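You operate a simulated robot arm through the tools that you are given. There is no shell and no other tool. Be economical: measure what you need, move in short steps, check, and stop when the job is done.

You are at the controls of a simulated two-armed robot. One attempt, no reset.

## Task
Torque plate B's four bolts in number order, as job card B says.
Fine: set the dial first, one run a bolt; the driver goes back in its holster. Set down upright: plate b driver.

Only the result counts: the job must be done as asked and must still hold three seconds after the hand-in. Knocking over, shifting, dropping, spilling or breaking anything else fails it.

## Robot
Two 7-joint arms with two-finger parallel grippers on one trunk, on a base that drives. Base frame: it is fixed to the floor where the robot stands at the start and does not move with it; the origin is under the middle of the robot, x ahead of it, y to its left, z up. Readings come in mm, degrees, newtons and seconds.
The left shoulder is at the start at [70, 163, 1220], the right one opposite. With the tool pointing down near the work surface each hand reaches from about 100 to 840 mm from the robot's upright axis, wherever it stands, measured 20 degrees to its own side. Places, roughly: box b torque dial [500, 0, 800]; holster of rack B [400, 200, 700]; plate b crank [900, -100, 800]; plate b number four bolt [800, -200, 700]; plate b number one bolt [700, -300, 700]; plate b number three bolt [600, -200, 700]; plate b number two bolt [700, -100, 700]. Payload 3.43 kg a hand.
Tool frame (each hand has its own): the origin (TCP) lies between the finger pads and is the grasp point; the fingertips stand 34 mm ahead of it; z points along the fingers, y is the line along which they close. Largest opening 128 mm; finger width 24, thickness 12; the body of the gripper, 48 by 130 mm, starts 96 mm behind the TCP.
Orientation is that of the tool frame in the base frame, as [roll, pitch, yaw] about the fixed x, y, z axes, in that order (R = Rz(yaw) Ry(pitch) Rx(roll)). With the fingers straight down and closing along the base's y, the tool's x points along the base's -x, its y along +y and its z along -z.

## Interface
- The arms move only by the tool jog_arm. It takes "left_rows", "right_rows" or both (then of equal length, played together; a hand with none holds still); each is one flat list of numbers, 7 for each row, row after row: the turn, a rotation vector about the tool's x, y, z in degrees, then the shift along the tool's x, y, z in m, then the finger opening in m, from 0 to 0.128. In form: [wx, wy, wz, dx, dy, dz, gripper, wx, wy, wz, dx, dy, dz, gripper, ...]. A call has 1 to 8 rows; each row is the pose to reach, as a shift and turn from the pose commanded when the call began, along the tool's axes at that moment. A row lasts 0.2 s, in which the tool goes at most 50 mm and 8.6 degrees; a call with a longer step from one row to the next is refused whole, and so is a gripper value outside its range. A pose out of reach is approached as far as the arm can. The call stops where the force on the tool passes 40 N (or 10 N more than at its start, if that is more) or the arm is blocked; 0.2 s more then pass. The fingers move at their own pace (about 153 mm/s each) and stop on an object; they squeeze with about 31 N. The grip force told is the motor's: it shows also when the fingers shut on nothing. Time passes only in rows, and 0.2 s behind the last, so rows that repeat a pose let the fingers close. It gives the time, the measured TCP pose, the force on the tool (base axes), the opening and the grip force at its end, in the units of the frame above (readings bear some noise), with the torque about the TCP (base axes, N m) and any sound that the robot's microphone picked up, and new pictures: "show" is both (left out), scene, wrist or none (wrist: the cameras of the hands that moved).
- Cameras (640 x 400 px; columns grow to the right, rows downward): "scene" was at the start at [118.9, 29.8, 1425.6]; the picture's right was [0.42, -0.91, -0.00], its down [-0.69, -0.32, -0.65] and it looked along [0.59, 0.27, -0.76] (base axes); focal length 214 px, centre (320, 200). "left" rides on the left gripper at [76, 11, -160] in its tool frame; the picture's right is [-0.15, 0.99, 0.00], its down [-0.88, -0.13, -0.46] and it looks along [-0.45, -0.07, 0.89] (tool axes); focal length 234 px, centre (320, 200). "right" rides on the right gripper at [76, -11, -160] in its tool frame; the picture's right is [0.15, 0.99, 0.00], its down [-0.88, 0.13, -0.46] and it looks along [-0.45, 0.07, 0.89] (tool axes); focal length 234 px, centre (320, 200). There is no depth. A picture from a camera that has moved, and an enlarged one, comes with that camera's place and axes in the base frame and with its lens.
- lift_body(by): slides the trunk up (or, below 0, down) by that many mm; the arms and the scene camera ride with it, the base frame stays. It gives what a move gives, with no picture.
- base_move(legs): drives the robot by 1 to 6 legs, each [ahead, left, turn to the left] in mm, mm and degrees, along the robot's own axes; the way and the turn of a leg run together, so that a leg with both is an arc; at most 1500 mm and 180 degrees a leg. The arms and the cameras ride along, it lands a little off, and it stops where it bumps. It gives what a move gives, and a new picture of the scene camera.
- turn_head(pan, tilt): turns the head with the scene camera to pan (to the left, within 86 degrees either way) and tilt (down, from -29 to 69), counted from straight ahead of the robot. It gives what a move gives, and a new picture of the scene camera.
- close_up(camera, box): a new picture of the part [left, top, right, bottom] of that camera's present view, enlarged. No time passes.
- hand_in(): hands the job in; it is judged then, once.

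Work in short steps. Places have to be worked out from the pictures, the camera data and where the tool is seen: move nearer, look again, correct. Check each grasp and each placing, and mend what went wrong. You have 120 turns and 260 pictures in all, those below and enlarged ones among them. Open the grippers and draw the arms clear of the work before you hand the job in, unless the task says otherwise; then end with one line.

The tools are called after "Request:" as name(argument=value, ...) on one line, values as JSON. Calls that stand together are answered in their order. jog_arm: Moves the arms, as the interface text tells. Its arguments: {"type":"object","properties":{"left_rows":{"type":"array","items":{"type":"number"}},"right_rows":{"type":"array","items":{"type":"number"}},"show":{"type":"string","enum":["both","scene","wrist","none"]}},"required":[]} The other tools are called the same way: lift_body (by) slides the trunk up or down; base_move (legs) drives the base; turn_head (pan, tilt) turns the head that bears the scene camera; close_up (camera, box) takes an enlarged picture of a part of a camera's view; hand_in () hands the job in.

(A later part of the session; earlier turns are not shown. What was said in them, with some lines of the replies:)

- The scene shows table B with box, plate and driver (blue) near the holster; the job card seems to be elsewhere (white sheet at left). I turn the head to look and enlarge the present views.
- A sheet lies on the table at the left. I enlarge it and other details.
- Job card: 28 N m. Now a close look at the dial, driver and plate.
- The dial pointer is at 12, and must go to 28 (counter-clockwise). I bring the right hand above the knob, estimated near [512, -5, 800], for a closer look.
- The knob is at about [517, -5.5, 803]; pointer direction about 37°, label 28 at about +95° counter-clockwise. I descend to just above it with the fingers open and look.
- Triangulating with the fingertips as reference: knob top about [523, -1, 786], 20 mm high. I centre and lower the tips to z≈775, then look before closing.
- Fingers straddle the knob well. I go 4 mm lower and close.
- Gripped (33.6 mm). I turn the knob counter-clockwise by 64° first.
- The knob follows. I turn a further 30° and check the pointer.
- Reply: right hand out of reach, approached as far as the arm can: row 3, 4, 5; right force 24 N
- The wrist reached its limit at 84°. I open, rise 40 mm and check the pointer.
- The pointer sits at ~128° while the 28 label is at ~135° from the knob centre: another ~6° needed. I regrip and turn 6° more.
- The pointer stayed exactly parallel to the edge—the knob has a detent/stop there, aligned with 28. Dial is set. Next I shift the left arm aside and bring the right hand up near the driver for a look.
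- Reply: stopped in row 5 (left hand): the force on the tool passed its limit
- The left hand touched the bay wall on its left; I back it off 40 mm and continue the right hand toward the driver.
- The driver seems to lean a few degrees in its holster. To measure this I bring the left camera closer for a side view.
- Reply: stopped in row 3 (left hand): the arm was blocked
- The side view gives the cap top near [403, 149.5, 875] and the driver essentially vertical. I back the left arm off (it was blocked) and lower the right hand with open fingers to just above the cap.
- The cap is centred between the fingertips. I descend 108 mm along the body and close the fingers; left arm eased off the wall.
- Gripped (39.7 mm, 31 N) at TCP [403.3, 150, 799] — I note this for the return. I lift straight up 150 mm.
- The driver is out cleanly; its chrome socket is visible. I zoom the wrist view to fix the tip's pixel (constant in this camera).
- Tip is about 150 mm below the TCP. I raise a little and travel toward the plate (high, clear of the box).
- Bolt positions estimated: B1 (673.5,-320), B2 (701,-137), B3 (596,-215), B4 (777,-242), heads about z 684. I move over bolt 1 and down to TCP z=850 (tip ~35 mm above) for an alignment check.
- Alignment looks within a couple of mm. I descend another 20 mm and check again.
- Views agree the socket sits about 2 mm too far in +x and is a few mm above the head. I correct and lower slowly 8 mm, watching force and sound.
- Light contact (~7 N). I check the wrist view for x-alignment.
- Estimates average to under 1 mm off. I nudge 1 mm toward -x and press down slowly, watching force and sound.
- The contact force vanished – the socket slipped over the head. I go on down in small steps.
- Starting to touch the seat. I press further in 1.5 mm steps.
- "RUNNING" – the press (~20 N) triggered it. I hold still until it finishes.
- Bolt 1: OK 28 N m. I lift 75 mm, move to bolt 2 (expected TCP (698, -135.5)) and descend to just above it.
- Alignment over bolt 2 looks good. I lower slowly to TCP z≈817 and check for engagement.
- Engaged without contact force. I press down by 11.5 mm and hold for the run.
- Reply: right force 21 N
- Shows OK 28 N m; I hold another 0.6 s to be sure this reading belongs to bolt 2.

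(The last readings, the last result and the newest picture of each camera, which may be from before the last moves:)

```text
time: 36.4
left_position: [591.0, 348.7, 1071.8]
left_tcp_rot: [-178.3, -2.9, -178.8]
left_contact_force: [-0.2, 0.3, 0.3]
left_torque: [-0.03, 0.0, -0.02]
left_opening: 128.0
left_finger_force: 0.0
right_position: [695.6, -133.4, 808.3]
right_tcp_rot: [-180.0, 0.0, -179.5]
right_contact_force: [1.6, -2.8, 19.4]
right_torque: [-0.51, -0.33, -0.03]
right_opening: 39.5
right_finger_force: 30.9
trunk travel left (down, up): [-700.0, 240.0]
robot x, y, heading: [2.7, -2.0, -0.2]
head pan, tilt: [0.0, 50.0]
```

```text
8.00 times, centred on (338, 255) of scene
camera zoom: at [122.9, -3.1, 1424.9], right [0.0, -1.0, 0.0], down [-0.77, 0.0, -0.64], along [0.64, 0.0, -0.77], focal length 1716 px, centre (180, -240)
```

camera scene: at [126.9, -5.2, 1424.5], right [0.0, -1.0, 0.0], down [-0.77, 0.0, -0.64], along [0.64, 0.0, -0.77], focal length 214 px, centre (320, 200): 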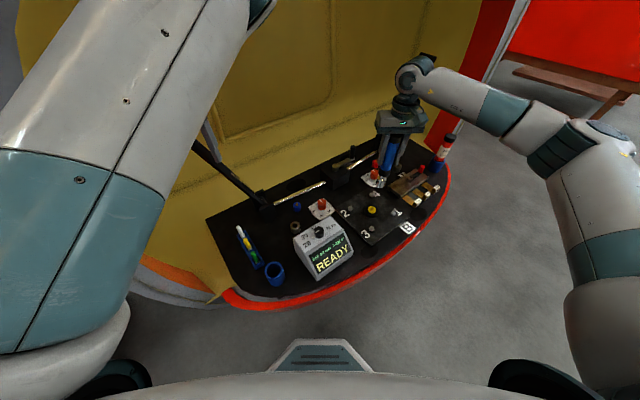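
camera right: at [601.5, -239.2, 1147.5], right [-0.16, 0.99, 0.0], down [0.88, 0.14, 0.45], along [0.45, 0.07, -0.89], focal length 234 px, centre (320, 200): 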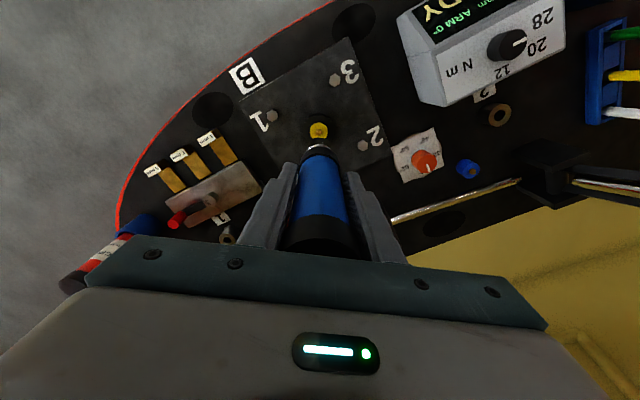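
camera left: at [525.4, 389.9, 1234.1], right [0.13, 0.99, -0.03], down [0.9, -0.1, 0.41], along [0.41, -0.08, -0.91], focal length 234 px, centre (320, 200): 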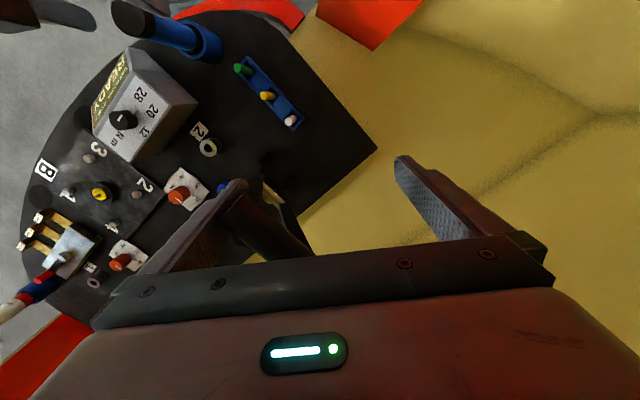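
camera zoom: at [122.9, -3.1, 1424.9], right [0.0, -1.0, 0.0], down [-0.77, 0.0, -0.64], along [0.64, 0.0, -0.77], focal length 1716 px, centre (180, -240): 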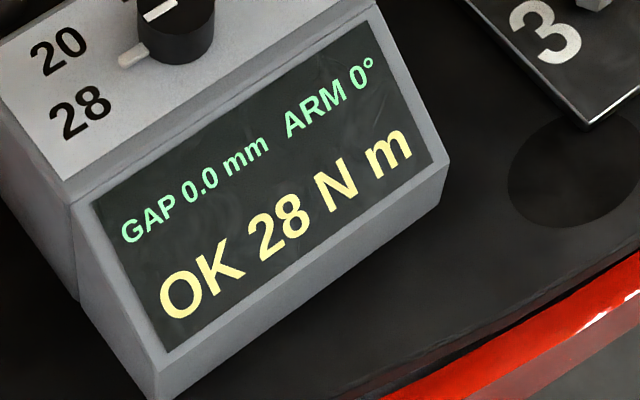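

I take bolt 2 as run. Next I lift off and check whether the display resets, while moving to bolt 3 (TCP ≈ (593, -213.5)).

Request:
jog_arm(right_rows=[0, 0, 0, 0, 0, -0.01, 0.02, 0, 0, 0, 0, 0, -0.04, 0.02, 0, 0, 0, 0, 0, -0.075, 0.02, 0, 0, 0, 0.035, -0.026, -0.075, 0.02, 0, 0, 0, 0.07, -0.052, -0.075, 0.02, 0, 0, 0, 0.105, -0.078, -0.075, 0.02, 0, 0, 0, 0.105, -0.078, -0.035, 0.02], show="none")

Request:
close_up(camera="scene", box=[310, 190, 390, 270])

Request:
close_up(camera="scene", box=[355, 205, 390, 240])

Request:
close_up(camera="right", box=[280, 100, 360, 160])

```text
time: 38.0
left_position: [596.8, 347.3, 1068.7]
left_tcp_rot: [-178.4, -3.1, -178.8]
left_contact_force: [0.0, -0.1, 0.0]
left_torque: [0.03, 0.06, -0.02]
left_opening: 127.9
left_finger_force: 0.1
right_position: [592.5, -212.8, 840.0]
right_tcp_rot: [-180.0, -0.1, -179.5]
right_contact_force: [-0.2, -0.7, -5.4]
right_torque: [-0.03, 0.02, -0.02]
right_opening: 39.5
right_finger_force: 31.2
trunk travel left (down, up): [-700.0, 240.0]
robot x, y, heading: [-3.5, -4.1, -0.0]
head pan, tilt: [0.0, 50.0]
```

```text
5.00 times, centred on (350, 230) of scene
camera zoom: at [127.8, -3.7, 1424.4], right [0.0, -1.0, 0.0], down [-0.77, 0.0, -0.64], along [0.64, 0.0, -0.77], focal length 1072 px, centre (170, 50)
```

zoom: 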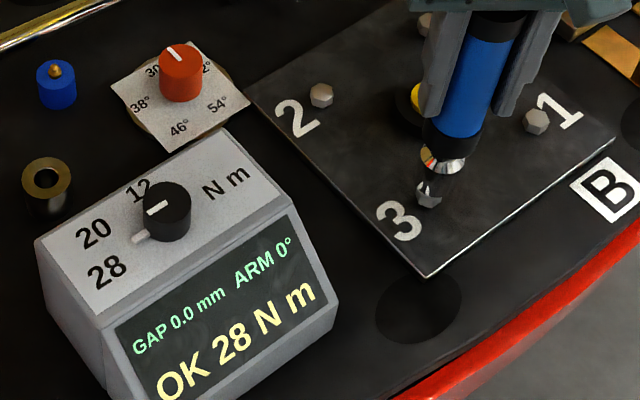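

```text
11.43 times, centred on (372, 222) of scene
camera zoom: at [127.8, -3.7, 1424.4], right [0.0, -1.0, 0.0], down [-0.77, 0.0, -0.64], along [0.64, 0.0, -0.77], focal length 2451 px, centre (-280, -57)
```

zoom: 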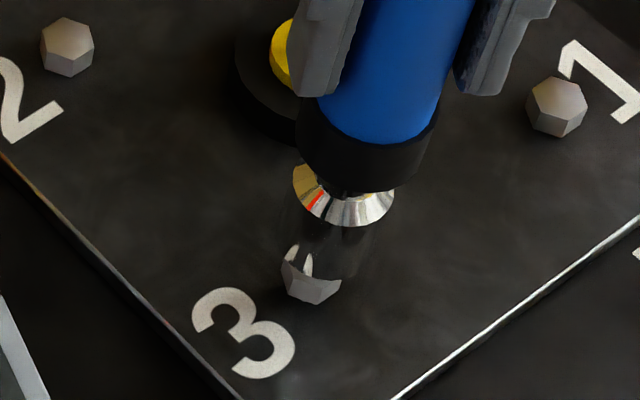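

```text
6.67 times, centred on (320, 130) of right
camera zoom: at [516.9, -225.8, 998.2], right [-0.15, 0.99, 0.0], down [0.88, 0.14, 0.45], along [0.45, 0.07, -0.89], focal length 1561 px, centre (320, 667)
```

zoom: 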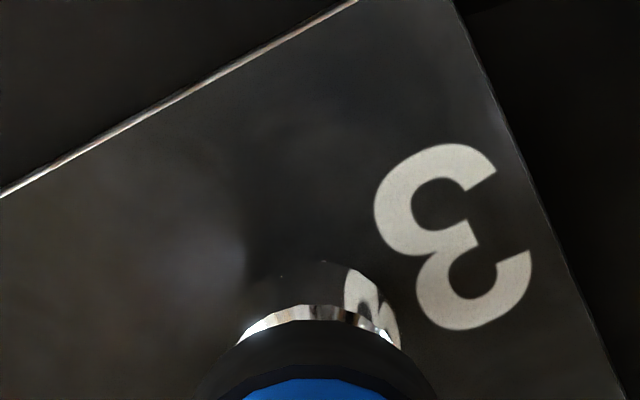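

Bolt 3 alignment matches that of bolt 2. I lower to z≈817 to engage.

Request:
jog_arm(right_rows=[0, 0, 0, 0, 0, 0.008, 0.02, 0, 0, 0, 0, 0, 0.016, 0.02, 0, 0, 0, 0, 0, 0.019, 0.02, 0, 0, 0, 0, 0, 0.022, 0.02, 0, 0, 0, 0, 0, 0.024, 0.02], show="none")

Request:
close_up(camera="scene", box=[355, 205, 390, 240])

```text
time: 39.2
left_position: [592.8, 347.9, 1070.3]
left_tcp_rot: [-178.4, -3.0, -178.8]
left_contact_force: [-0.4, -0.4, -0.7]
left_torque: [0.04, -0.01, 0.01]
left_opening: 127.9
left_finger_force: 0.0
right_position: [592.0, -212.7, 817.8]
right_tcp_rot: [-179.9, 0.1, -179.5]
right_contact_force: [0.6, 0.1, -4.8]
right_torque: [0.04, -0.01, -0.02]
right_opening: 39.4
right_finger_force: 30.8
trunk travel left (down, up): [-700.0, 240.0]
robot x, y, heading: [2.2, 0.8, 0.0]
head pan, tilt: [0.0, 50.0]
```

```text
11.43 times, centred on (372, 222) of scene
camera zoom: at [125.7, -3.6, 1424.6], right [0.0, -1.0, 0.0], down [-0.77, 0.0, -0.64], along [0.64, 0.0, -0.77], focal length 2451 px, centre (-280, -57)
```

zoom: 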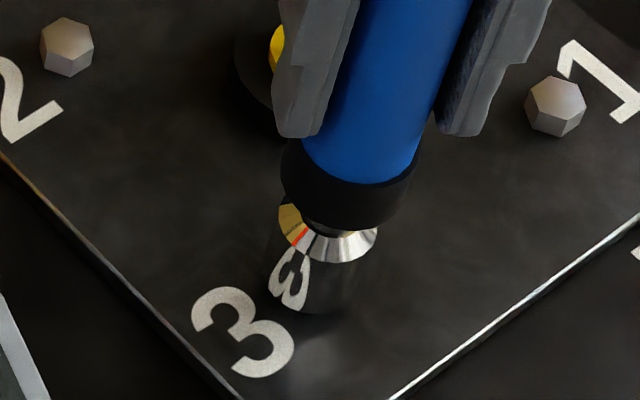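

Engaged on bolt 3. I press the same amount, this time looking sooner.

Request:
jog_arm(right_rows=[0, 0, 0, 0, 0, 0.004, 0.02, 0, 0, 0, 0, 0, 0.007, 0.02, 0, 0, 0, 0, 0, 0.009, 0.02, 0, 0, 0, 0, 0, 0.0105, 0.02, 0, 0, 0, 0, 0, 0.0115, 0.02], show="none")

Request:
close_up(camera="scene", box=[310, 230, 365, 280])

Request:
jog_arm(right_rows=[0, 0, 0, 0, 0, 0, 0.02], show="none")

Request:
close_up(camera="scene", box=[310, 230, 365, 280])

Request:
jog_arm(right_rows=[0, 0, 0, 0, 0, 0, 0.02, 0, 0, 0, 0, 0, 0, 0.02], show="none")

Request:
close_up(camera="scene", box=[310, 230, 365, 280])

```text
time: 40.4
left_position: [591.5, 348.3, 1071.3]
left_tcp_rot: [-178.3, -2.9, -178.9]
left_contact_force: [-0.1, 0.8, 0.7]
left_torque: [0.01, -0.01, 0.03]
left_opening: 128.0
left_finger_force: 0.1
right_position: [591.2, -211.7, 809.3]
right_tcp_rot: [180.0, 0.2, -179.6]
right_contact_force: [1.4, -2.3, 17.8]
right_torque: [-0.42, -0.25, 0.01]
right_opening: 39.5
right_finger_force: 31.7
trunk travel left (down, up): [-700.0, 240.0]
robot x, y, heading: [2.4, -0.5, -0.2]
head pan, tilt: [0.0, 50.0]
```

```text
8.00 times, centred on (338, 255) of scene
camera zoom: at [123.3, -3.1, 1425.1], right [0.0, -1.0, 0.0], down [-0.77, 0.0, -0.64], along [0.64, 0.0, -0.77], focal length 1716 px, centre (180, -240)
```

zoom: 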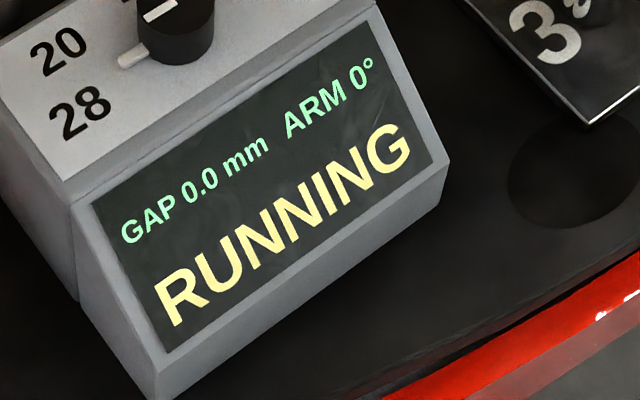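

```text
time: 40.8
left_position: [591.9, 348.7, 1070.6]
left_tcp_rot: [-178.3, -2.9, -178.8]
left_contact_force: [-0.1, -0.2, -0.3]
left_torque: [0.01, -0.02, 0.02]
left_opening: 128.0
left_finger_force: 0.0
right_position: [590.8, -213.7, 808.2]
right_tcp_rot: [180.0, 0.2, -179.6]
right_contact_force: [1.6, -2.8, 20.4]
right_torque: [-0.44, -0.37, 0.01]
right_opening: 39.7
right_finger_force: 30.8
trunk travel left (down, up): [-700.0, 240.0]
robot x, y, heading: [1.4, -0.1, -0.2]
head pan, tilt: [0.0, 50.0]
```

```text
8.00 times, centred on (338, 255) of scene
camera zoom: at [123.3, -3.0, 1425.0], right [0.0, -1.0, 0.0], down [-0.77, 0.0, -0.64], along [0.64, 0.0, -0.77], focal length 1716 px, centre (180, -240)
```

zoom: 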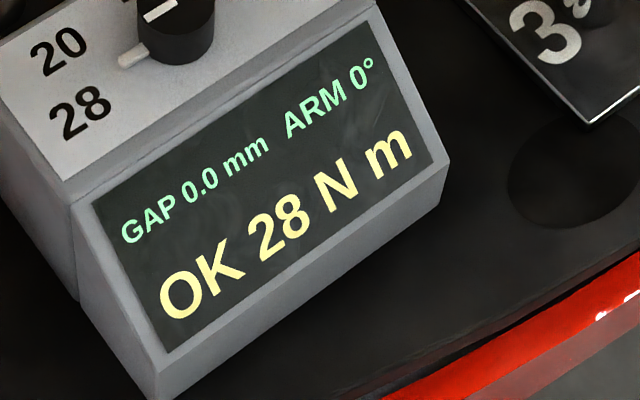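

```text
time: 41.4
left_position: [591.1, 348.4, 1070.6]
left_tcp_rot: [-178.2, -2.9, -178.9]
left_contact_force: [0.4, 0.3, -0.3]
left_torque: [0.0, -0.02, 0.02]
left_opening: 127.7
left_finger_force: 0.0
right_position: [591.7, -212.2, 807.2]
right_tcp_rot: [-179.9, 0.1, -179.6]
right_contact_force: [1.5, -2.1, 19.7]
right_torque: [-0.09, -0.34, -0.03]
right_opening: 39.6
right_finger_force: 30.6
trunk travel left (down, up): [-700.0, 240.0]
robot x, y, heading: [1.8, 0.4, -0.3]
head pan, tilt: [0.0, 50.0]
```

```text
8.00 times, centred on (338, 255) of scene
camera zoom: at [123.3, -3.0, 1424.9], right [0.0, -1.0, 0.0], down [-0.77, 0.0, -0.64], along [0.64, 0.0, -0.77], focal length 1716 px, centre (180, -240)
```

zoom: 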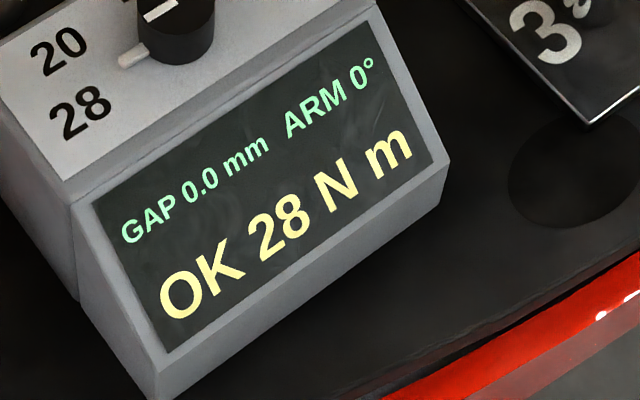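

Bolt 3 ran: RUNNING then OK 28 N m (confirming the timing also for bolt 2). Now on to bolt 4 (TCP ≈ (774.5, -240.5)), passing high over the centre boss.

Request:
jog_arm(right_rows=[0, 0, 0, 0, 0, -0.01, 0.02, 0, 0, 0, 0, 0, -0.045, 0.02, 0, 0, 0, 0, 0, -0.09, 0.02, 0, 0, 0, -0.045, -0.007, -0.09, 0.02, 0, 0, 0, -0.09, -0.0135, -0.09, 0.02, 0, 0, 0, -0.135, -0.02, -0.09, 0.02, 0, 0, 0, -0.1815, -0.027, -0.08, 0.02, 0, 0, 0, -0.1815, -0.027, -0.035, 0.02], show="none")

Request:
close_up(camera="scene", box=[350, 175, 385, 210])

Request:
close_up(camera="right", box=[280, 100, 360, 160])

```text
time: 43.2
left_position: [593.5, 347.6, 1069.3]
left_tcp_rot: [-178.4, -3.1, -178.7]
left_contact_force: [0.4, -0.1, 0.5]
left_torque: [0.02, -0.02, 0.01]
left_opening: 128.2
left_finger_force: 0.0
right_position: [775.1, -238.8, 840.6]
right_tcp_rot: [-179.9, 0.0, -179.5]
right_contact_force: [0.6, -0.3, -5.8]
right_torque: [-0.01, 0.04, 0.03]
right_opening: 39.4
right_finger_force: 31.4
trunk travel left (down, up): [-700.0, 240.0]
robot x, y, heading: [-2.1, -2.3, -0.3]
head pan, tilt: [0.0, 50.0]
```

```text
11.43 times, centred on (368, 192) of scene
camera zoom: at [126.5, -4.8, 1424.6], right [0.0, -1.0, 0.0], down [-0.77, 0.0, -0.64], along [0.64, 0.0, -0.77], focal length 2451 px, centre (-223, 286)
```

zoom: 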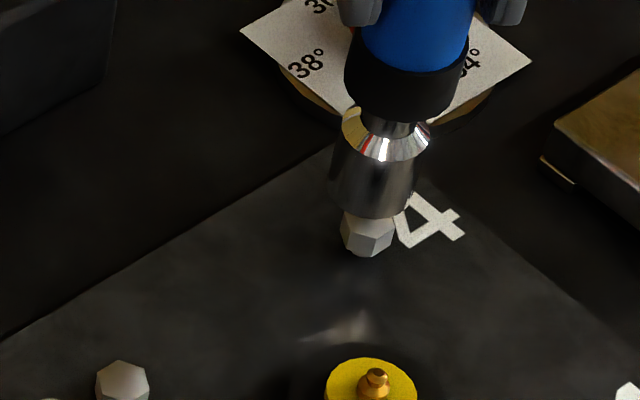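

```text
6.67 times, centred on (320, 130) of right
camera zoom: at [699.7, -251.9, 998.5], right [-0.16, 0.99, 0.0], down [0.88, 0.14, 0.46], along [0.45, 0.07, -0.89], focal length 1561 px, centre (320, 667)
```

zoom: 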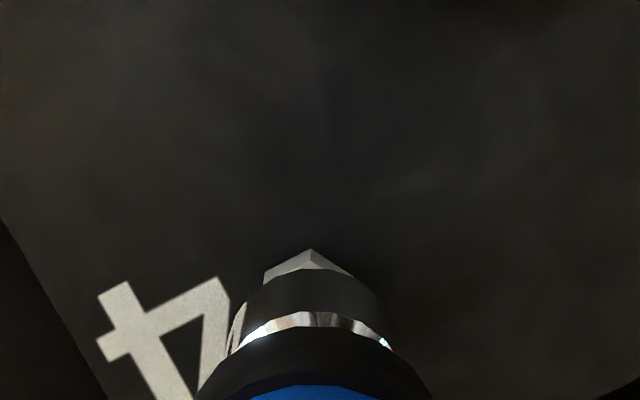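

The wrist view shows the socket about 3 mm too far in +x here (the driver tilted slightly in the grip). I correct (-3 mm x, -0.8 mm y) and lower to just over the head to check.

Request:
jog_arm(right_rows=[0, 0, 0, 0.003, -0.0008, 0, 0.02, 0, 0, 0, 0.003, -0.0008, 0.008, 0.02, 0, 0, 0, 0.003, -0.0008, 0.014, 0.02], show="none")

Request:
close_up(camera="scene", box=[350, 175, 385, 210])

Request:
close_up(camera="right", box=[280, 100, 360, 160])

Request:
close_up(camera="left", box=[80, 180, 150, 240])

```text
time: 44.0
left_position: [594.0, 348.0, 1068.6]
left_tcp_rot: [-178.4, -3.0, -178.8]
left_contact_force: [-1.2, -0.3, 0.1]
left_torque: [0.0, -0.01, 0.03]
left_opening: 127.9
left_finger_force: 0.1
right_position: [771.9, -237.7, 826.4]
right_tcp_rot: [-179.9, -0.1, -179.5]
right_contact_force: [-0.4, -0.2, -5.4]
right_torque: [-0.01, 0.06, 0.03]
right_opening: 39.7
right_finger_force: 31.0
trunk travel left (down, up): [-700.0, 240.0]
robot x, y, heading: [1.5, -1.1, -0.4]
head pan, tilt: [0.0, 50.0]
```

```text
11.43 times, centred on (368, 192) of scene
camera zoom: at [126.2, -3.4, 1424.6], right [0.0, -1.0, 0.0], down [-0.77, 0.0, -0.64], along [0.64, 0.0, -0.77], focal length 2451 px, centre (-223, 286)
```

zoom: 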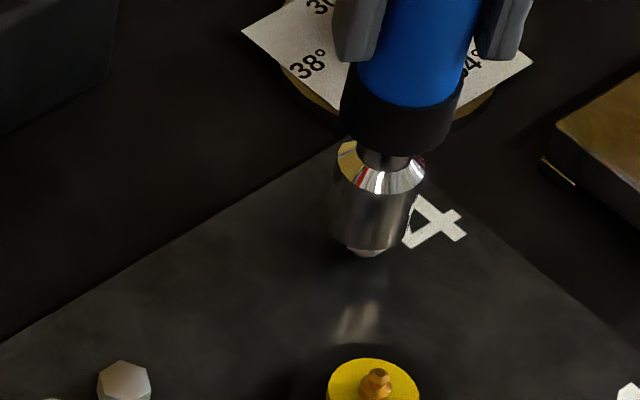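

```text
6.67 times, centred on (320, 130) of right
camera zoom: at [695.8, -251.2, 984.8], right [-0.15, 0.99, 0.0], down [0.88, 0.14, 0.45], along [0.45, 0.07, -0.89], focal length 1561 px, centre (320, 667)
```

zoom: 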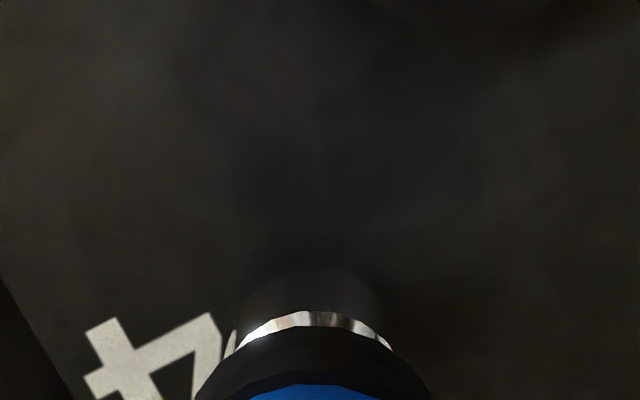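

```text
6.67 times, centred on (115, 210) of left
camera zoom: at [525.0, 362.6, 1234.0], right [0.12, 0.99, -0.04], down [0.91, -0.1, 0.41], along [0.4, -0.08, -0.91], focal length 1561 px, centre (1687, 133)
```

zoom: 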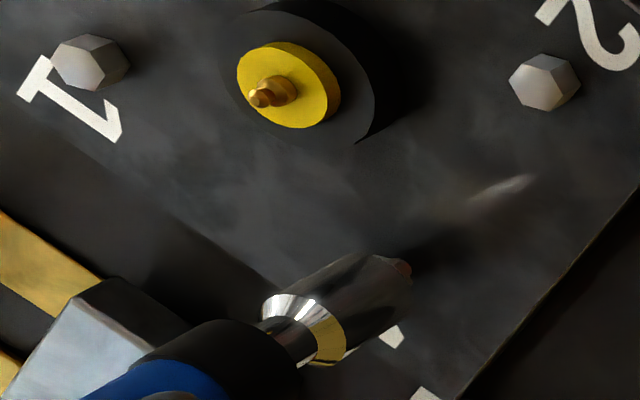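

Well centred, no contact. I lower on to z≈815.

Request:
jog_arm(right_rows=[0, 0, 0, 0, 0, 0.003, 0.02, 0, 0, 0, 0, 0, 0.006, 0.02, 0, 0, 0, 0, 0, 0.0085, 0.02, 0, 0, 0, 0, 0, 0.01, 0.02], show="none")

Request:
close_up(camera="scene", box=[310, 175, 385, 280])

```text
time: 45.0
left_position: [592.9, 348.4, 1070.4]
left_tcp_rot: [-178.4, -3.0, -178.8]
left_contact_force: [-0.6, -0.2, -0.2]
left_torque: [-0.03, -0.04, -0.02]
left_opening: 128.0
left_finger_force: 0.0
right_position: [771.2, -238.2, 816.7]
right_tcp_rot: [-180.0, 0.0, -179.5]
right_contact_force: [0.2, -0.7, -5.1]
right_torque: [-0.01, 0.01, 0.01]
right_opening: 39.6
right_finger_force: 31.5
trunk travel left (down, up): [-700.0, 240.0]
robot x, y, heading: [-1.6, -4.0, -0.3]
head pan, tilt: [0.0, 50.0]
```

```text
3.81 times, centred on (348, 228) of scene
camera zoom: at [125.2, -3.3, 1424.6], right [0.0, -1.0, 0.0], down [-0.77, 0.0, -0.64], along [0.64, 0.0, -0.77], focal length 817 px, centre (215, 95)
```

zoom: 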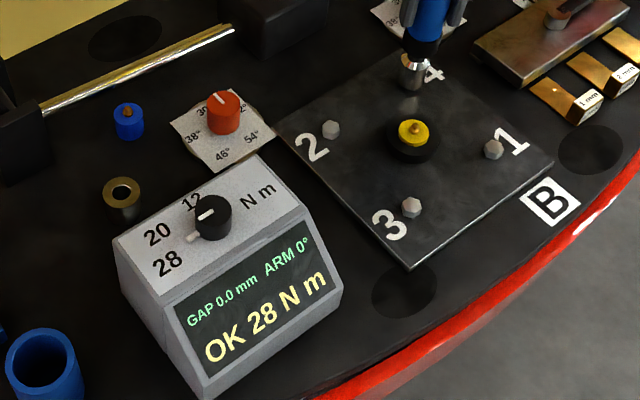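

Engaged on bolt 4. I press as before, watching for RUNNING.

Request:
jog_arm(right_rows=[0, 0, 0, 0, 0, 0.004, 0.02, 0, 0, 0, 0, 0, 0.007, 0.02, 0, 0, 0, 0, 0, 0.009, 0.02, 0, 0, 0, 0, 0, 0.0105, 0.02], show="none")

Request:
close_up(camera="scene", box=[310, 230, 365, 280])

```text
time: 46.0
left_position: [593.0, 347.5, 1071.2]
left_tcp_rot: [-178.2, -2.9, -178.8]
left_contact_force: [0.3, -0.6, 1.0]
left_torque: [0.0, -0.02, -0.03]
left_opening: 128.1
left_finger_force: 0.0
right_position: [770.0, -239.2, 809.2]
right_tcp_rot: [-180.0, 0.2, -179.6]
right_contact_force: [1.3, -2.0, 11.5]
right_torque: [-0.45, -0.23, -0.03]
right_opening: 39.4
right_finger_force: 30.9
trunk travel left (down, up): [-700.0, 240.0]
robot x, y, heading: [1.2, -1.0, -0.2]
head pan, tilt: [0.0, 50.0]
```

```text
8.00 times, centred on (338, 255) of scene
camera zoom: at [123.8, -3.1, 1425.0], right [0.0, -1.0, 0.0], down [-0.77, 0.0, -0.64], along [0.64, 0.0, -0.77], focal length 1716 px, centre (180, -240)
```

zoom: 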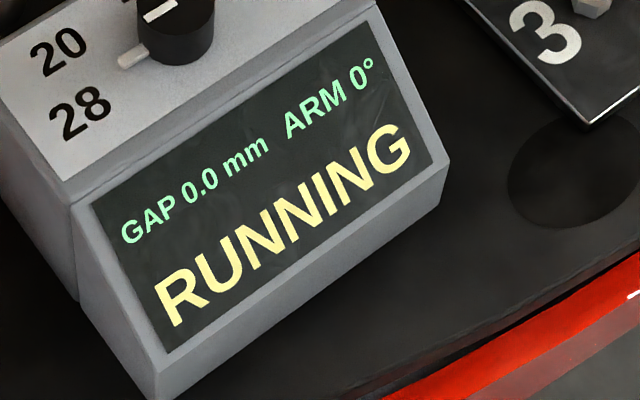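

RUNNING; I hold with a slight extra press until OK.

Request:
jog_arm(right_rows=[0, 0, 0, 0, 0, 0.001, 0.02, 0, 0, 0, 0, 0, 0.001, 0.02, 0, 0, 0, 0, 0, 0.001, 0.02, 0, 0, 0, 0, 0, 0.001, 0.02], show="none")

Request:
close_up(camera="scene", box=[310, 230, 365, 280])

```text
time: 47.0
left_position: [591.7, 348.4, 1071.0]
left_tcp_rot: [-178.3, -2.9, -178.7]
left_contact_force: [-0.4, -0.6, 0.1]
left_torque: [0.0, 0.03, 0.0]
left_opening: 128.3
left_finger_force: 0.1
right_position: [769.6, -238.7, 809.3]
right_tcp_rot: [-179.9, 0.1, -179.6]
right_contact_force: [2.3, -4.3, 19.3]
right_torque: [-0.61, -0.46, -0.01]
right_opening: 39.2
right_finger_force: 31.4
trunk travel left (down, up): [-700.0, 240.0]
robot x, y, heading: [1.0, -4.5, -0.3]
head pan, tilt: [0.0, 50.0]
```

```text
8.00 times, centred on (338, 255) of scene
camera zoom: at [122.8, -3.0, 1425.0], right [0.0, -1.0, 0.0], down [-0.77, 0.0, -0.64], along [0.64, 0.0, -0.77], focal length 1716 px, centre (180, -240)
```

zoom: 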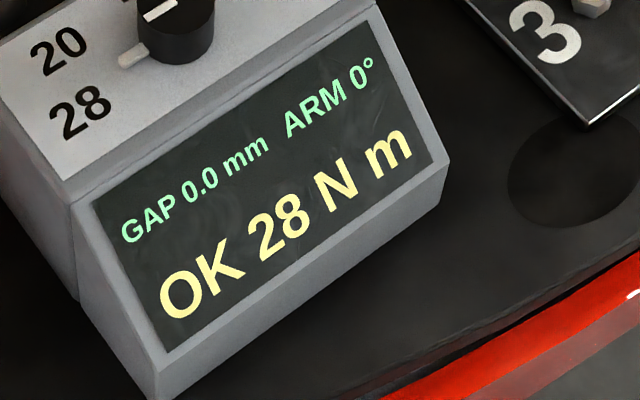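

All four OK. I lift high and travel back toward the holster.

Request:
jog_arm(right_rows=[0, 0, 0, 0, 0, -0.01, 0.02, 0, 0, 0, 0, 0, -0.05, 0.02, 0, 0, 0, 0, 0, -0.1, 0.02, 0, 0, 0, 0, 0, -0.15, 0.02, 0, 0, 0, 0, 0, -0.195, 0.02, 0, 0, 0, 0.031, 0.032, -0.2, 0.02, 0, 0, 0, 0.063, 0.066, -0.2, 0.02, 0, 0, 0, 0.095, 0.1, -0.2, 0.02], show="none")

Request:
jog_arm(right_rows=[0, 0, 0, 0.034, 0.036, 0, 0.02, 0, 0, 0, 0.068, 0.072, 0, 0.02, 0, 0, 0, 0.102, 0.108, 0, 0.02, 0, 0, 0, 0.136, 0.144, 0, 0.02, 0, 0, 0, 0.17, 0.18, 0, 0.02, 0, 0, 0, 0.204, 0.216, 0, 0.02, 0, 0, 0, 0.238, 0.252, 0, 0.02, 0, 0, 0, 0.262, 0.28, 0, 0.02], show="none")

Request:
close_up(camera="scene", box=[220, 170, 340, 300])

Request:
close_up(camera="right", box=[280, 90, 380, 160])

```text
time: 48.8
left_position: [593.3, 348.6, 1068.9]
left_tcp_rot: [-178.3, -3.1, -178.8]
left_contact_force: [0.1, 0.4, -0.6]
left_torque: [-0.03, 0.0, -0.03]
left_opening: 127.9
left_finger_force: 0.0
right_position: [674.7, -138.7, 1005.7]
right_tcp_rot: [-179.8, 0.0, -179.5]
right_contact_force: [-0.4, 1.3, -5.7]
right_torque: [0.02, 0.0, 0.0]
right_opening: 39.4
right_finger_force: 30.6
trunk travel left (down, up): [-700.0, 240.0]
robot x, y, heading: [-3.5, 1.1, -0.3]
head pan, tilt: [0.0, 50.0]
```

```text
time: 50.6
left_position: [592.2, 348.6, 1069.0]
left_tcp_rot: [-178.4, -3.0, -178.8]
left_contact_force: [0.6, -1.0, 0.4]
left_torque: [-0.02, -0.03, -0.02]
left_opening: 127.9
left_finger_force: 0.0
right_position: [410.1, 140.6, 1004.8]
right_tcp_rot: [-179.9, 0.0, -179.7]
right_contact_force: [-0.3, 0.0, -5.6]
right_torque: [-0.08, 0.03, 0.02]
right_opening: 39.6
right_finger_force: 30.5
trunk travel left (down, up): [-700.0, 240.0]
robot x, y, heading: [0.9, -0.2, -0.3]
head pan, tilt: [0.0, 50.0]
```

```text
3.08 times, centred on (280, 235) of scene
camera zoom: at [125.2, -1.7, 1424.7], right [0.0, -1.0, 0.0], down [-0.77, 0.0, -0.64], along [0.64, 0.0, -0.77], focal length 660 px, centre (443, 92)
```

zoom: 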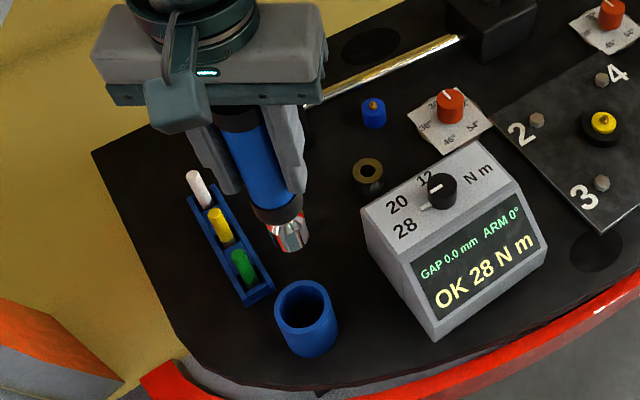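

```text
5.71 times, centred on (330, 125) of right
camera zoom: at [335.1, 128.1, 1164.6], right [-0.15, 0.99, 0.0], down [0.88, 0.14, 0.46], along [0.45, 0.07, -0.89], focal length 1338 px, centre (263, 629)
```

zoom: 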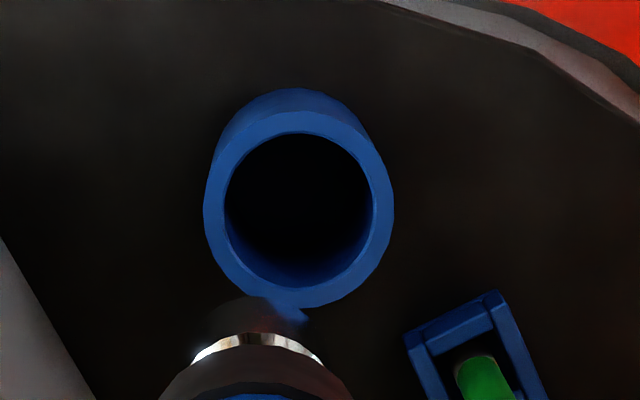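

The driver has tilted ~2.5° in the grip (tip toward +x). I pitch the hand by 2.5° to make it vertical, centre over the holster and lower to z≈930.

Request:
jog_arm(right_rows=[0, 1.2, 0, 0.003, 0.005, 0.02, 0.02, 0, 2.5, 0, 0.007, 0.01, 0.05, 0.02, 0, 2.5, 0, 0.007, 0.01, 0.075, 0.02], show="none")

Request:
close_up(camera="scene", box=[240, 220, 300, 290])

Request:
close_up(camera="right", box=[280, 90, 380, 160])

Request:
close_up(camera="left", box=[50, 0, 290, 150])

```text
time: 51.4
left_position: [593.2, 347.5, 1069.9]
left_tcp_rot: [-178.5, -3.0, -178.8]
left_contact_force: [-0.1, 0.3, -1.0]
left_torque: [-0.01, 0.01, 0.01]
left_opening: 127.8
left_finger_force: 0.1
right_position: [404.6, 148.6, 930.9]
right_tcp_rot: [-180.0, -2.5, -179.6]
right_contact_force: [-0.2, -0.8, -5.8]
right_torque: [0.01, 0.04, -0.01]
right_opening: 39.4
right_finger_force: 31.2
trunk travel left (down, up): [-700.0, 240.0]
robot x, y, heading: [2.4, -1.0, -0.4]
head pan, tilt: [0.0, 50.0]
```

```text
5.71 times, centred on (270, 255) of scene
camera zoom: at [126.0, -3.7, 1424.6], right [0.0, -1.0, 0.0], down [-0.77, 0.0, -0.64], along [0.64, 0.0, -0.77], focal length 1226 px, centre (606, -114)
```

zoom: 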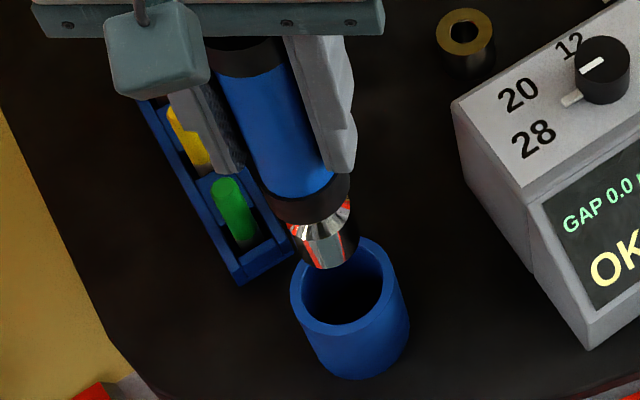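

```text
5.71 times, centred on (330, 125) of right
camera zoom: at [336.2, 135.5, 1092.4], right [-0.15, 0.99, 0.01], down [0.9, 0.14, 0.42], along [0.41, 0.07, -0.91], focal length 1338 px, centre (263, 629)
```

zoom: 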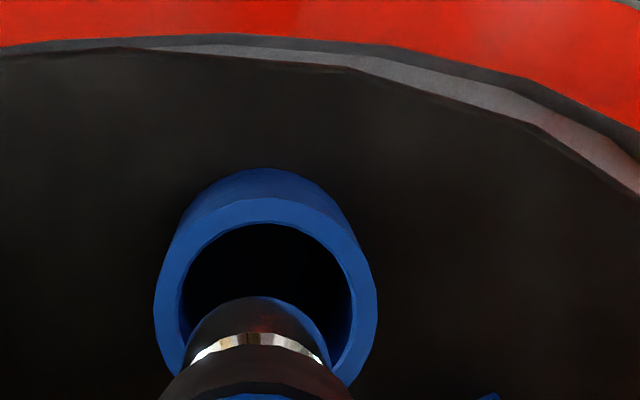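

```text
2.67 times, centred on (170, 75) of left
camera zoom: at [525.0, 362.4, 1234.2], right [0.12, 0.99, -0.04], down [0.91, -0.1, 0.41], along [0.41, -0.08, -0.91], focal length 624 px, centre (720, 533)
```

zoom: 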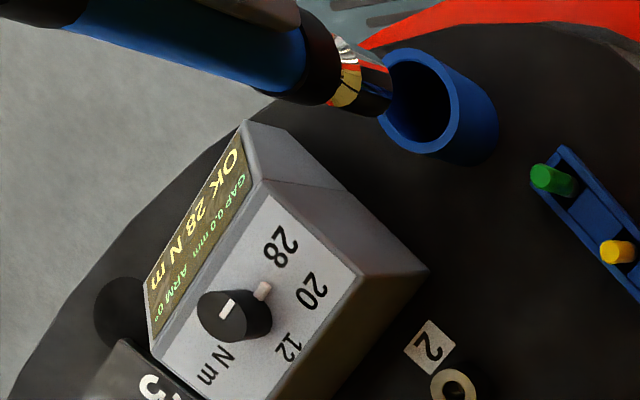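

Driver is now near vertical; small offset (-1.7 mm x, +1.8 mm y). I descend vertically 75 mm to bring the tip to the mouth and look.

Request:
jog_arm(right_rows=[0, 0, 0, 0.0007, 0.0018, 0.025, 0.02, 0, 0, 0, -0.0005, 0.0018, 0.05, 0.02, 0, 0, 0, -0.0016, 0.0018, 0.075, 0.02], show="none")

Request:
close_up(camera="scene", box=[240, 220, 300, 290])

Request:
close_up(camera="right", box=[280, 90, 380, 160])

Request:
close_up(camera="left", box=[130, 0, 250, 80])

```text
time: 52.2
left_position: [593.3, 347.1, 1068.9]
left_tcp_rot: [-178.4, -2.9, -178.8]
left_contact_force: [0.0, -0.2, 0.4]
left_torque: [0.01, -0.01, 0.03]
left_opening: 128.1
left_finger_force: 0.2
right_position: [402.0, 150.8, 855.0]
right_tcp_rot: [-179.9, -2.4, -179.5]
right_contact_force: [-0.1, -0.9, -4.9]
right_torque: [-0.01, 0.04, 0.01]
right_opening: 39.7
right_finger_force: 31.5
trunk travel left (down, up): [-700.0, 240.0]
robot x, y, heading: [0.2, 3.5, -0.2]
head pan, tilt: [0.0, 50.0]
```

```text
5.71 times, centred on (270, 255) of scene
camera zoom: at [125.9, -3.0, 1424.6], right [0.0, -1.0, 0.0], down [-0.77, 0.0, -0.64], along [0.64, 0.0, -0.77], focal length 1226 px, centre (606, -114)
```

zoom: 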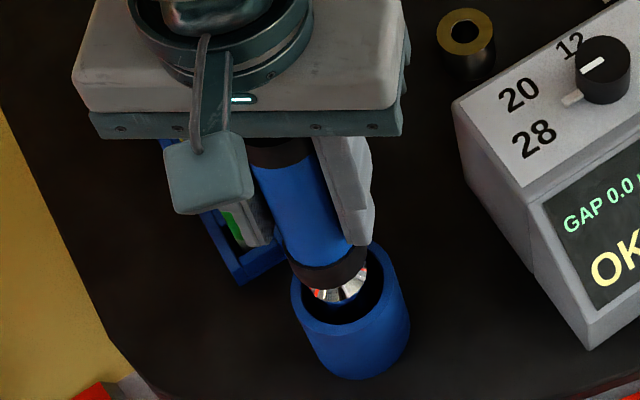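

```text
5.71 times, centred on (330, 125) of right
camera zoom: at [333.7, 138.4, 1016.7], right [-0.15, 0.99, 0.01], down [0.9, 0.14, 0.42], along [0.41, 0.07, -0.91], focal length 1338 px, centre (263, 629)
```

zoom: 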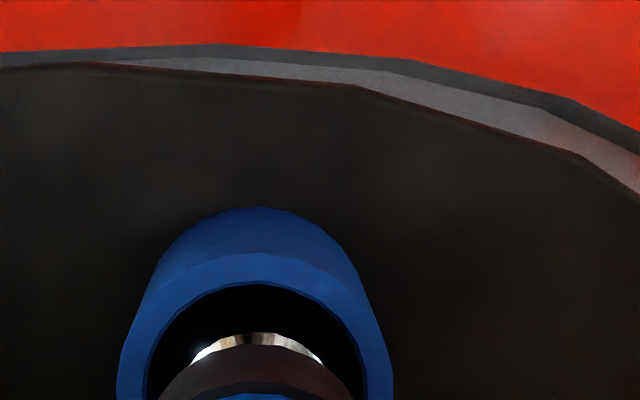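

```text
5.00 times, centred on (190, 40) of left
camera zoom: at [524.9, 362.9, 1234.0], right [0.12, 0.99, -0.04], down [0.91, -0.1, 0.41], along [0.41, -0.08, -0.91], focal length 1171 px, centre (970, 1000)
```

zoom: 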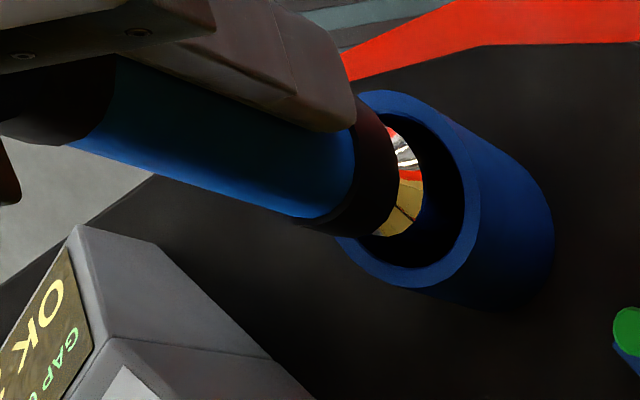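

The socket is in the mouth and centred. I descend another 48 mm, guarded.

Request:
jog_arm(right_rows=[0, 0, 0, -0.0005, 0, 0.012, 0.02, 0, 0, 0, -0.001, 0, 0.024, 0.02, 0, 0, 0, -0.0015, 0, 0.036, 0.02, 0, 0, 0, -0.002, 0, 0.048, 0.02], show="none")

Request:
close_up(camera="scene", box=[240, 220, 300, 290])

Request:
close_up(camera="left", box=[130, 0, 250, 80])

```text
time: 53.2
left_position: [593.4, 348.0, 1069.4]
left_tcp_rot: [-178.4, -3.0, -178.8]
left_contact_force: [-0.4, -0.1, -0.7]
left_torque: [0.01, 0.0, -0.02]
left_opening: 128.0
left_finger_force: 0.1
right_position: [403.7, 151.0, 806.3]
right_tcp_rot: [-179.9, -2.5, -179.6]
right_contact_force: [-0.1, 1.0, -5.5]
right_torque: [0.03, 0.03, 0.03]
right_opening: 39.4
right_finger_force: 30.9
trunk travel left (down, up): [-700.0, 240.0]
robot x, y, heading: [-2.5, 1.2, -0.0]
head pan, tilt: [0.0, 50.0]
```

```text
5.71 times, centred on (270, 255) of scene
camera zoom: at [126.0, -3.1, 1424.6], right [0.0, -1.0, 0.0], down [-0.77, 0.0, -0.64], along [0.64, 0.0, -0.77], focal length 1226 px, centre (606, -114)
```

zoom: 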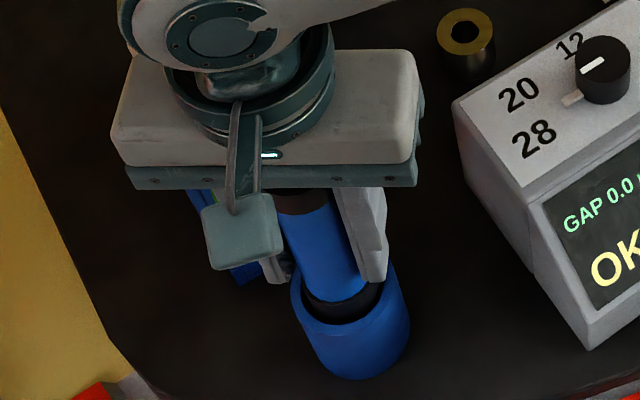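

```text
5.00 times, centred on (190, 40) of left
camera zoom: at [524.9, 362.9, 1234.0], right [0.12, 0.99, -0.04], down [0.91, -0.1, 0.41], along [0.41, -0.08, -0.91], focal length 1171 px, centre (970, 1000)
```

zoom: 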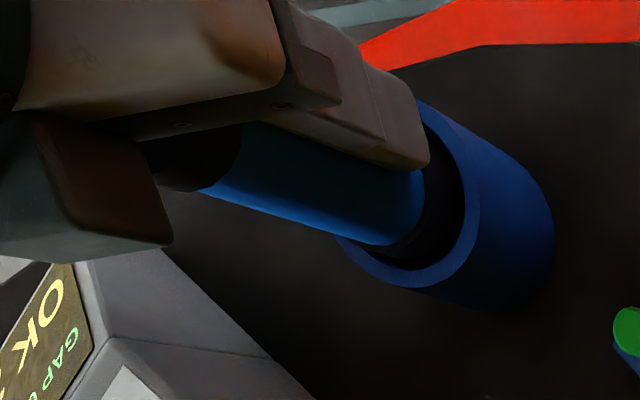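

In the holster without contact. I lower in 2 mm steps to feel the bottom.

Request:
jog_arm(right_rows=[0, 0, 0, 0, 0, 0.002, 0.02, 0, 0, 0, 0, 0, 0.004, 0.02, 0, 0, 0, 0, 0, 0.006, 0.02, 0, 0, 0, 0, 0, 0.0075, 0.02], show="none")

```text
time: 54.2
left_position: [592.3, 347.2, 1071.5]
left_tcp_rot: [-178.4, -3.0, -178.9]
left_contact_force: [-0.7, -0.9, 0.0]
left_torque: [0.03, 0.03, -0.01]
left_opening: 128.0
left_finger_force: 0.0
right_position: [402.2, 149.8, 802.0]
right_tcp_rot: [180.0, -2.4, -179.5]
right_contact_force: [0.4, -2.5, 12.9]
right_torque: [-0.37, -0.34, -0.05]
right_opening: 39.5
right_finger_force: 30.7
trunk travel left (down, up): [-700.0, 240.0]
robot x, y, heading: [3.5, -0.8, -0.0]
head pan, tilt: [0.0, 50.0]
```

Bottom felt. I ease off 2 mm and open the fingers.

Request:
jog_arm(right_rows=[0, 0, 0, 0, 0, -0.0015, 0.02, 0, 0, 0, 0, 0, -0.0015, 0.045, 0, 0, 0, 0, 0, -0.0015, 0.06, 0, 0, 0, 0, 0, -0.0015, 0.09], show="wrist")

Request:
close_up(camera="scene", box=[240, 220, 300, 290])

```text
time: 55.2
left_position: [593.4, 348.4, 1069.7]
left_tcp_rot: [-178.4, -3.1, -178.8]
left_contact_force: [0.5, 0.6, -0.6]
left_torque: [0.0, 0.0, 0.01]
left_opening: 127.9
left_finger_force: 0.0
right_position: [402.0, 151.8, 801.5]
right_tcp_rot: [180.0, -2.6, -179.5]
right_contact_force: [-0.6, 0.1, 0.3]
right_torque: [0.0, 0.0, -0.01]
right_opening: 89.9
right_finger_force: 0.1
trunk travel left (down, up): [-700.0, 240.0]
robot x, y, heading: [-2.5, -0.2, -0.2]
head pan, tilt: [0.0, 50.0]
camera right: at [333.1, 137.7, 963.0], right [-0.15, 0.99, 0.01], down [0.9, 0.14, 0.42], along [0.41, 0.07, -0.91], focal length 234 px, centre (320, 200)
```

right: 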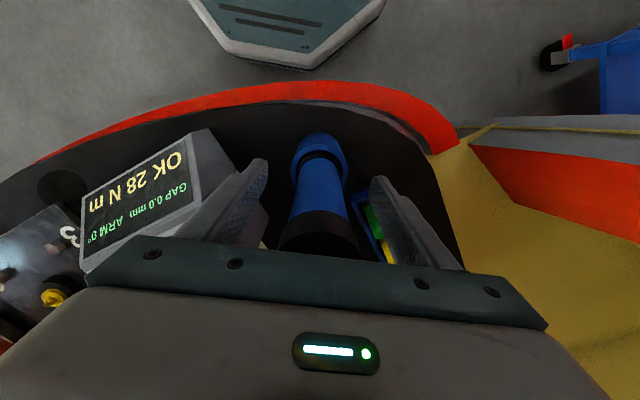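

```text
5.71 times, centred on (270, 255) of scene
camera zoom: at [125.5, -3.2, 1424.6], right [0.0, -1.0, 0.0], down [-0.77, 0.0, -0.64], along [0.64, 0.0, -0.77], focal length 1226 px, centre (606, -114)
```

zoom: 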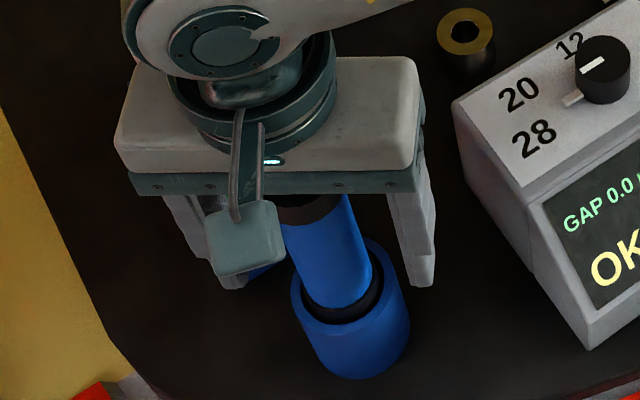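

Released and it stands in the holster. I raise the hand straight up and clear.

Request:
jog_arm(right_rows=[0, 0, 0, 0.001, -0.001, -0.03, 0.09, 0, 0, 0, 0.003, -0.001, -0.07, 0.09, 0, 0, 0, 0.005, -0.001, -0.115, 0.09, 0, 0, 0, 0.007, -0.001, -0.16, 0.09, 0, 0, 0, 0.007, -0.04, -0.2, 0.09, 0, 0, 0, 0.007, -0.085, -0.21, 0.09, 0, 0, 0, 0.007, -0.13, -0.21, 0.09, 0, 0, 0, 0.007, -0.175, -0.21, 0.09], show="scene")

Request:
close_up(camera="scene", box=[220, 180, 340, 300])

Request:
close_up(camera="left", box=[30, 0, 290, 200])

```text
refused: row 5 steps farther than a row can; nothing moved
```

```text
3.33 times, centred on (280, 240) of scene
camera zoom: at [125.5, -3.2, 1424.6], right [0.0, -1.0, 0.0], down [-0.77, 0.0, -0.64], along [0.64, 0.0, -0.77], focal length 715 px, centre (453, 67)
```

zoom: 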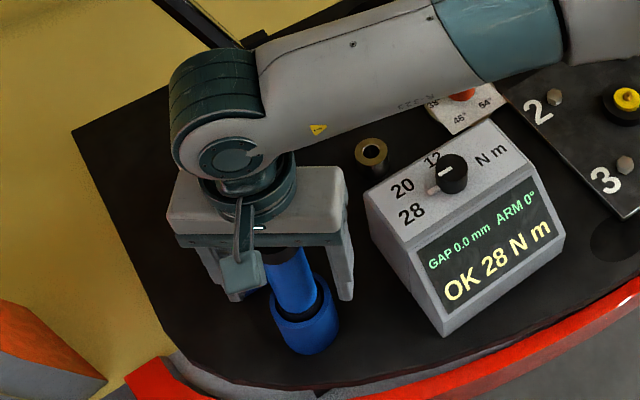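

```text
2.00 times, centred on (160, 100) of left
camera zoom: at [524.4, 362.8, 1234.2], right [0.12, 0.99, -0.04], down [0.91, -0.1, 0.41], along [0.41, -0.08, -0.91], focal length 468 px, centre (640, 400)
```

zoom: 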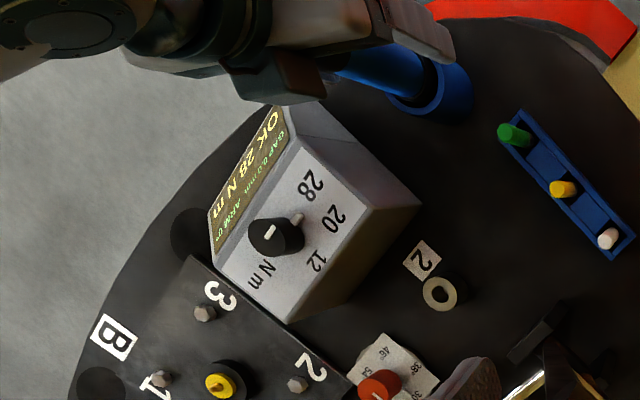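

One row was too long; I repeat with shorter steps.

Request:
jog_arm(right_rows=[0, 0, 0, 0.001, -0.001, -0.03, 0.09, 0, 0, 0, 0.003, -0.001, -0.07, 0.09, 0, 0, 0, 0.005, -0.001, -0.11, 0.09, 0, 0, 0, 0.007, -0.001, -0.15, 0.09, 0, 0, 0, 0.007, -0.03, -0.18, 0.09, 0, 0, 0, 0.007, -0.07, -0.19, 0.09, 0, 0, 0, 0.007, -0.11, -0.19, 0.09, 0, 0, 0, 0.007, -0.15, -0.19, 0.09], show="scene")

Request:
close_up(camera="scene", box=[220, 180, 340, 300])

Request:
close_up(camera="left", box=[30, 0, 290, 200])

```text
time: 57.0
left_position: [593.6, 345.7, 1071.1]
left_tcp_rot: [-178.6, -3.0, -178.8]
left_contact_force: [-0.6, -0.4, 0.3]
left_torque: [0.04, -0.01, 0.0]
left_opening: 128.1
left_finger_force: 0.0
right_position: [404.7, -2.6, 992.9]
right_tcp_rot: [179.9, -2.5, -179.7]
right_contact_force: [-0.4, -0.6, -0.1]
right_torque: [0.04, -0.03, 0.03]
right_opening: 89.8
right_finger_force: 0.1
trunk travel left (down, up): [-700.0, 240.0]
robot x, y, heading: [-2.5, -2.4, -0.3]
head pan, tilt: [0.0, 50.0]
camera scene: at [125.1, -5.8, 1424.7], right [0.0, -1.0, 0.0], down [-0.77, 0.0, -0.64], along [0.64, 0.0, -0.77], focal length 214 px, centre (320, 200)
```

scene: 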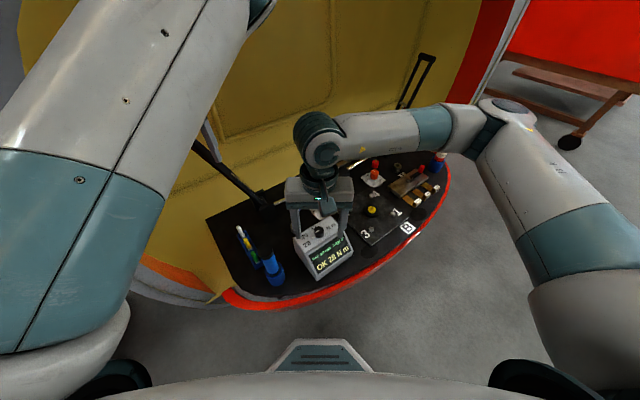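

```text
3.33 times, centred on (280, 240) of scene
camera zoom: at [125.1, -5.8, 1424.7], right [0.0, -1.0, 0.0], down [-0.77, 0.0, -0.64], along [0.64, 0.0, -0.77], focal length 715 px, centre (453, 67)
```

zoom: 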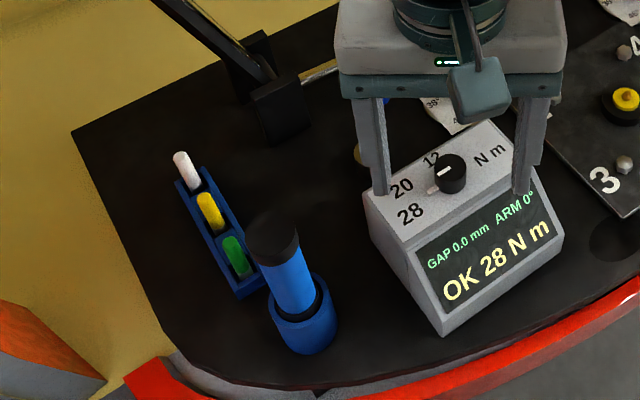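

```text
2.00 times, centred on (160, 100) of left
camera zoom: at [524.1, 360.6, 1235.1], right [0.12, 0.99, -0.03], down [0.91, -0.1, 0.41], along [0.41, -0.08, -0.91], focal length 468 px, centre (640, 400)
```

zoom: 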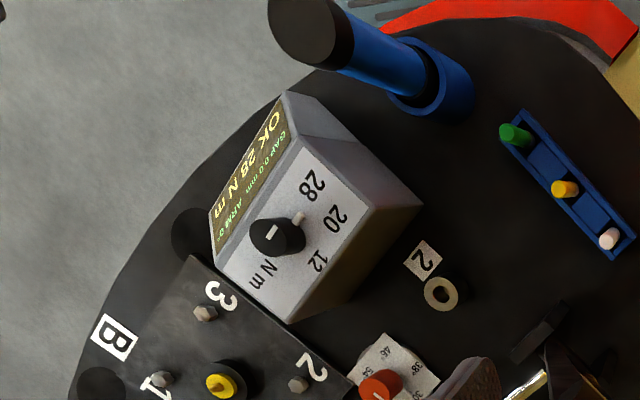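

The driver stands upright in its holster as at the start, display OK 28 N m. I draw the right arm further up and aside, then hand in.

Request:
jog_arm(right_rows=[0, 0, 0, -0.01, -0.02, -0.03, 0.128, 0, 0, 0, -0.03, -0.05, -0.06, 0.128, 0, 0, 0, -0.06, -0.08, -0.08, 0.128, 0, 0, 0, -0.09, -0.11, -0.1, 0.128, 0, 0, 0, -0.12, -0.14, -0.11, 0.128, 0, 0, 0, -0.15, -0.17, -0.12, 0.128], show="scene")

```text
time: 58.4
left_position: [594.5, 347.1, 1069.5]
left_tcp_rot: [-178.4, -3.1, -178.8]
left_contact_force: [-0.5, -1.1, 0.2]
left_torque: [0.02, 0.0, 0.01]
left_opening: 128.1
left_finger_force: 0.0
right_position: [561.9, -169.0, 1105.0]
right_tcp_rot: [-180.0, -2.5, -179.5]
right_contact_force: [0.6, -0.7, 0.6]
right_torque: [0.0, 0.03, -0.01]
right_opening: 128.0
right_finger_force: 0.1
trunk travel left (down, up): [-700.0, 240.0]
robot x, y, heading: [0.1, -1.0, -0.1]
head pan, tilt: [0.0, 50.0]
camera scene: at [125.8, -4.3, 1424.6], right [0.0, -1.0, 0.0], down [-0.77, 0.0, -0.64], along [0.64, 0.0, -0.77], focal length 214 px, centre (320, 200)
```

scene: 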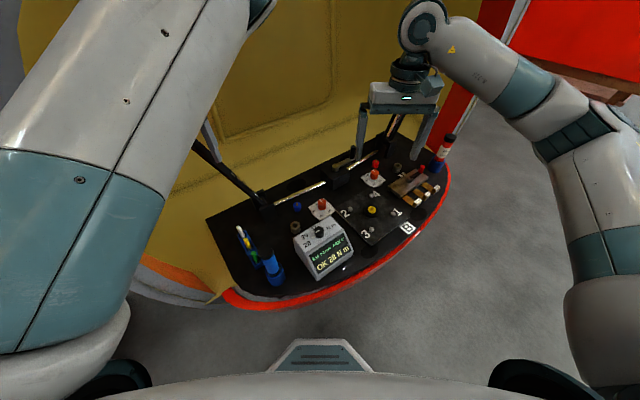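

Everything is in place, with both grippers open and the arms clear; I hand the job in.

Request:
hand_in()

```text
The job is handed in.
```

I set the dial to 28 N m and torqued bolts 1–4 in order, one run each: the display showed RUNNING, then OK 28 N m, for bolts 1, 3 and 4. For bolt 2 I saw only OK, after an equally firm press. The driver is back upright in its holster and the job is handed in.
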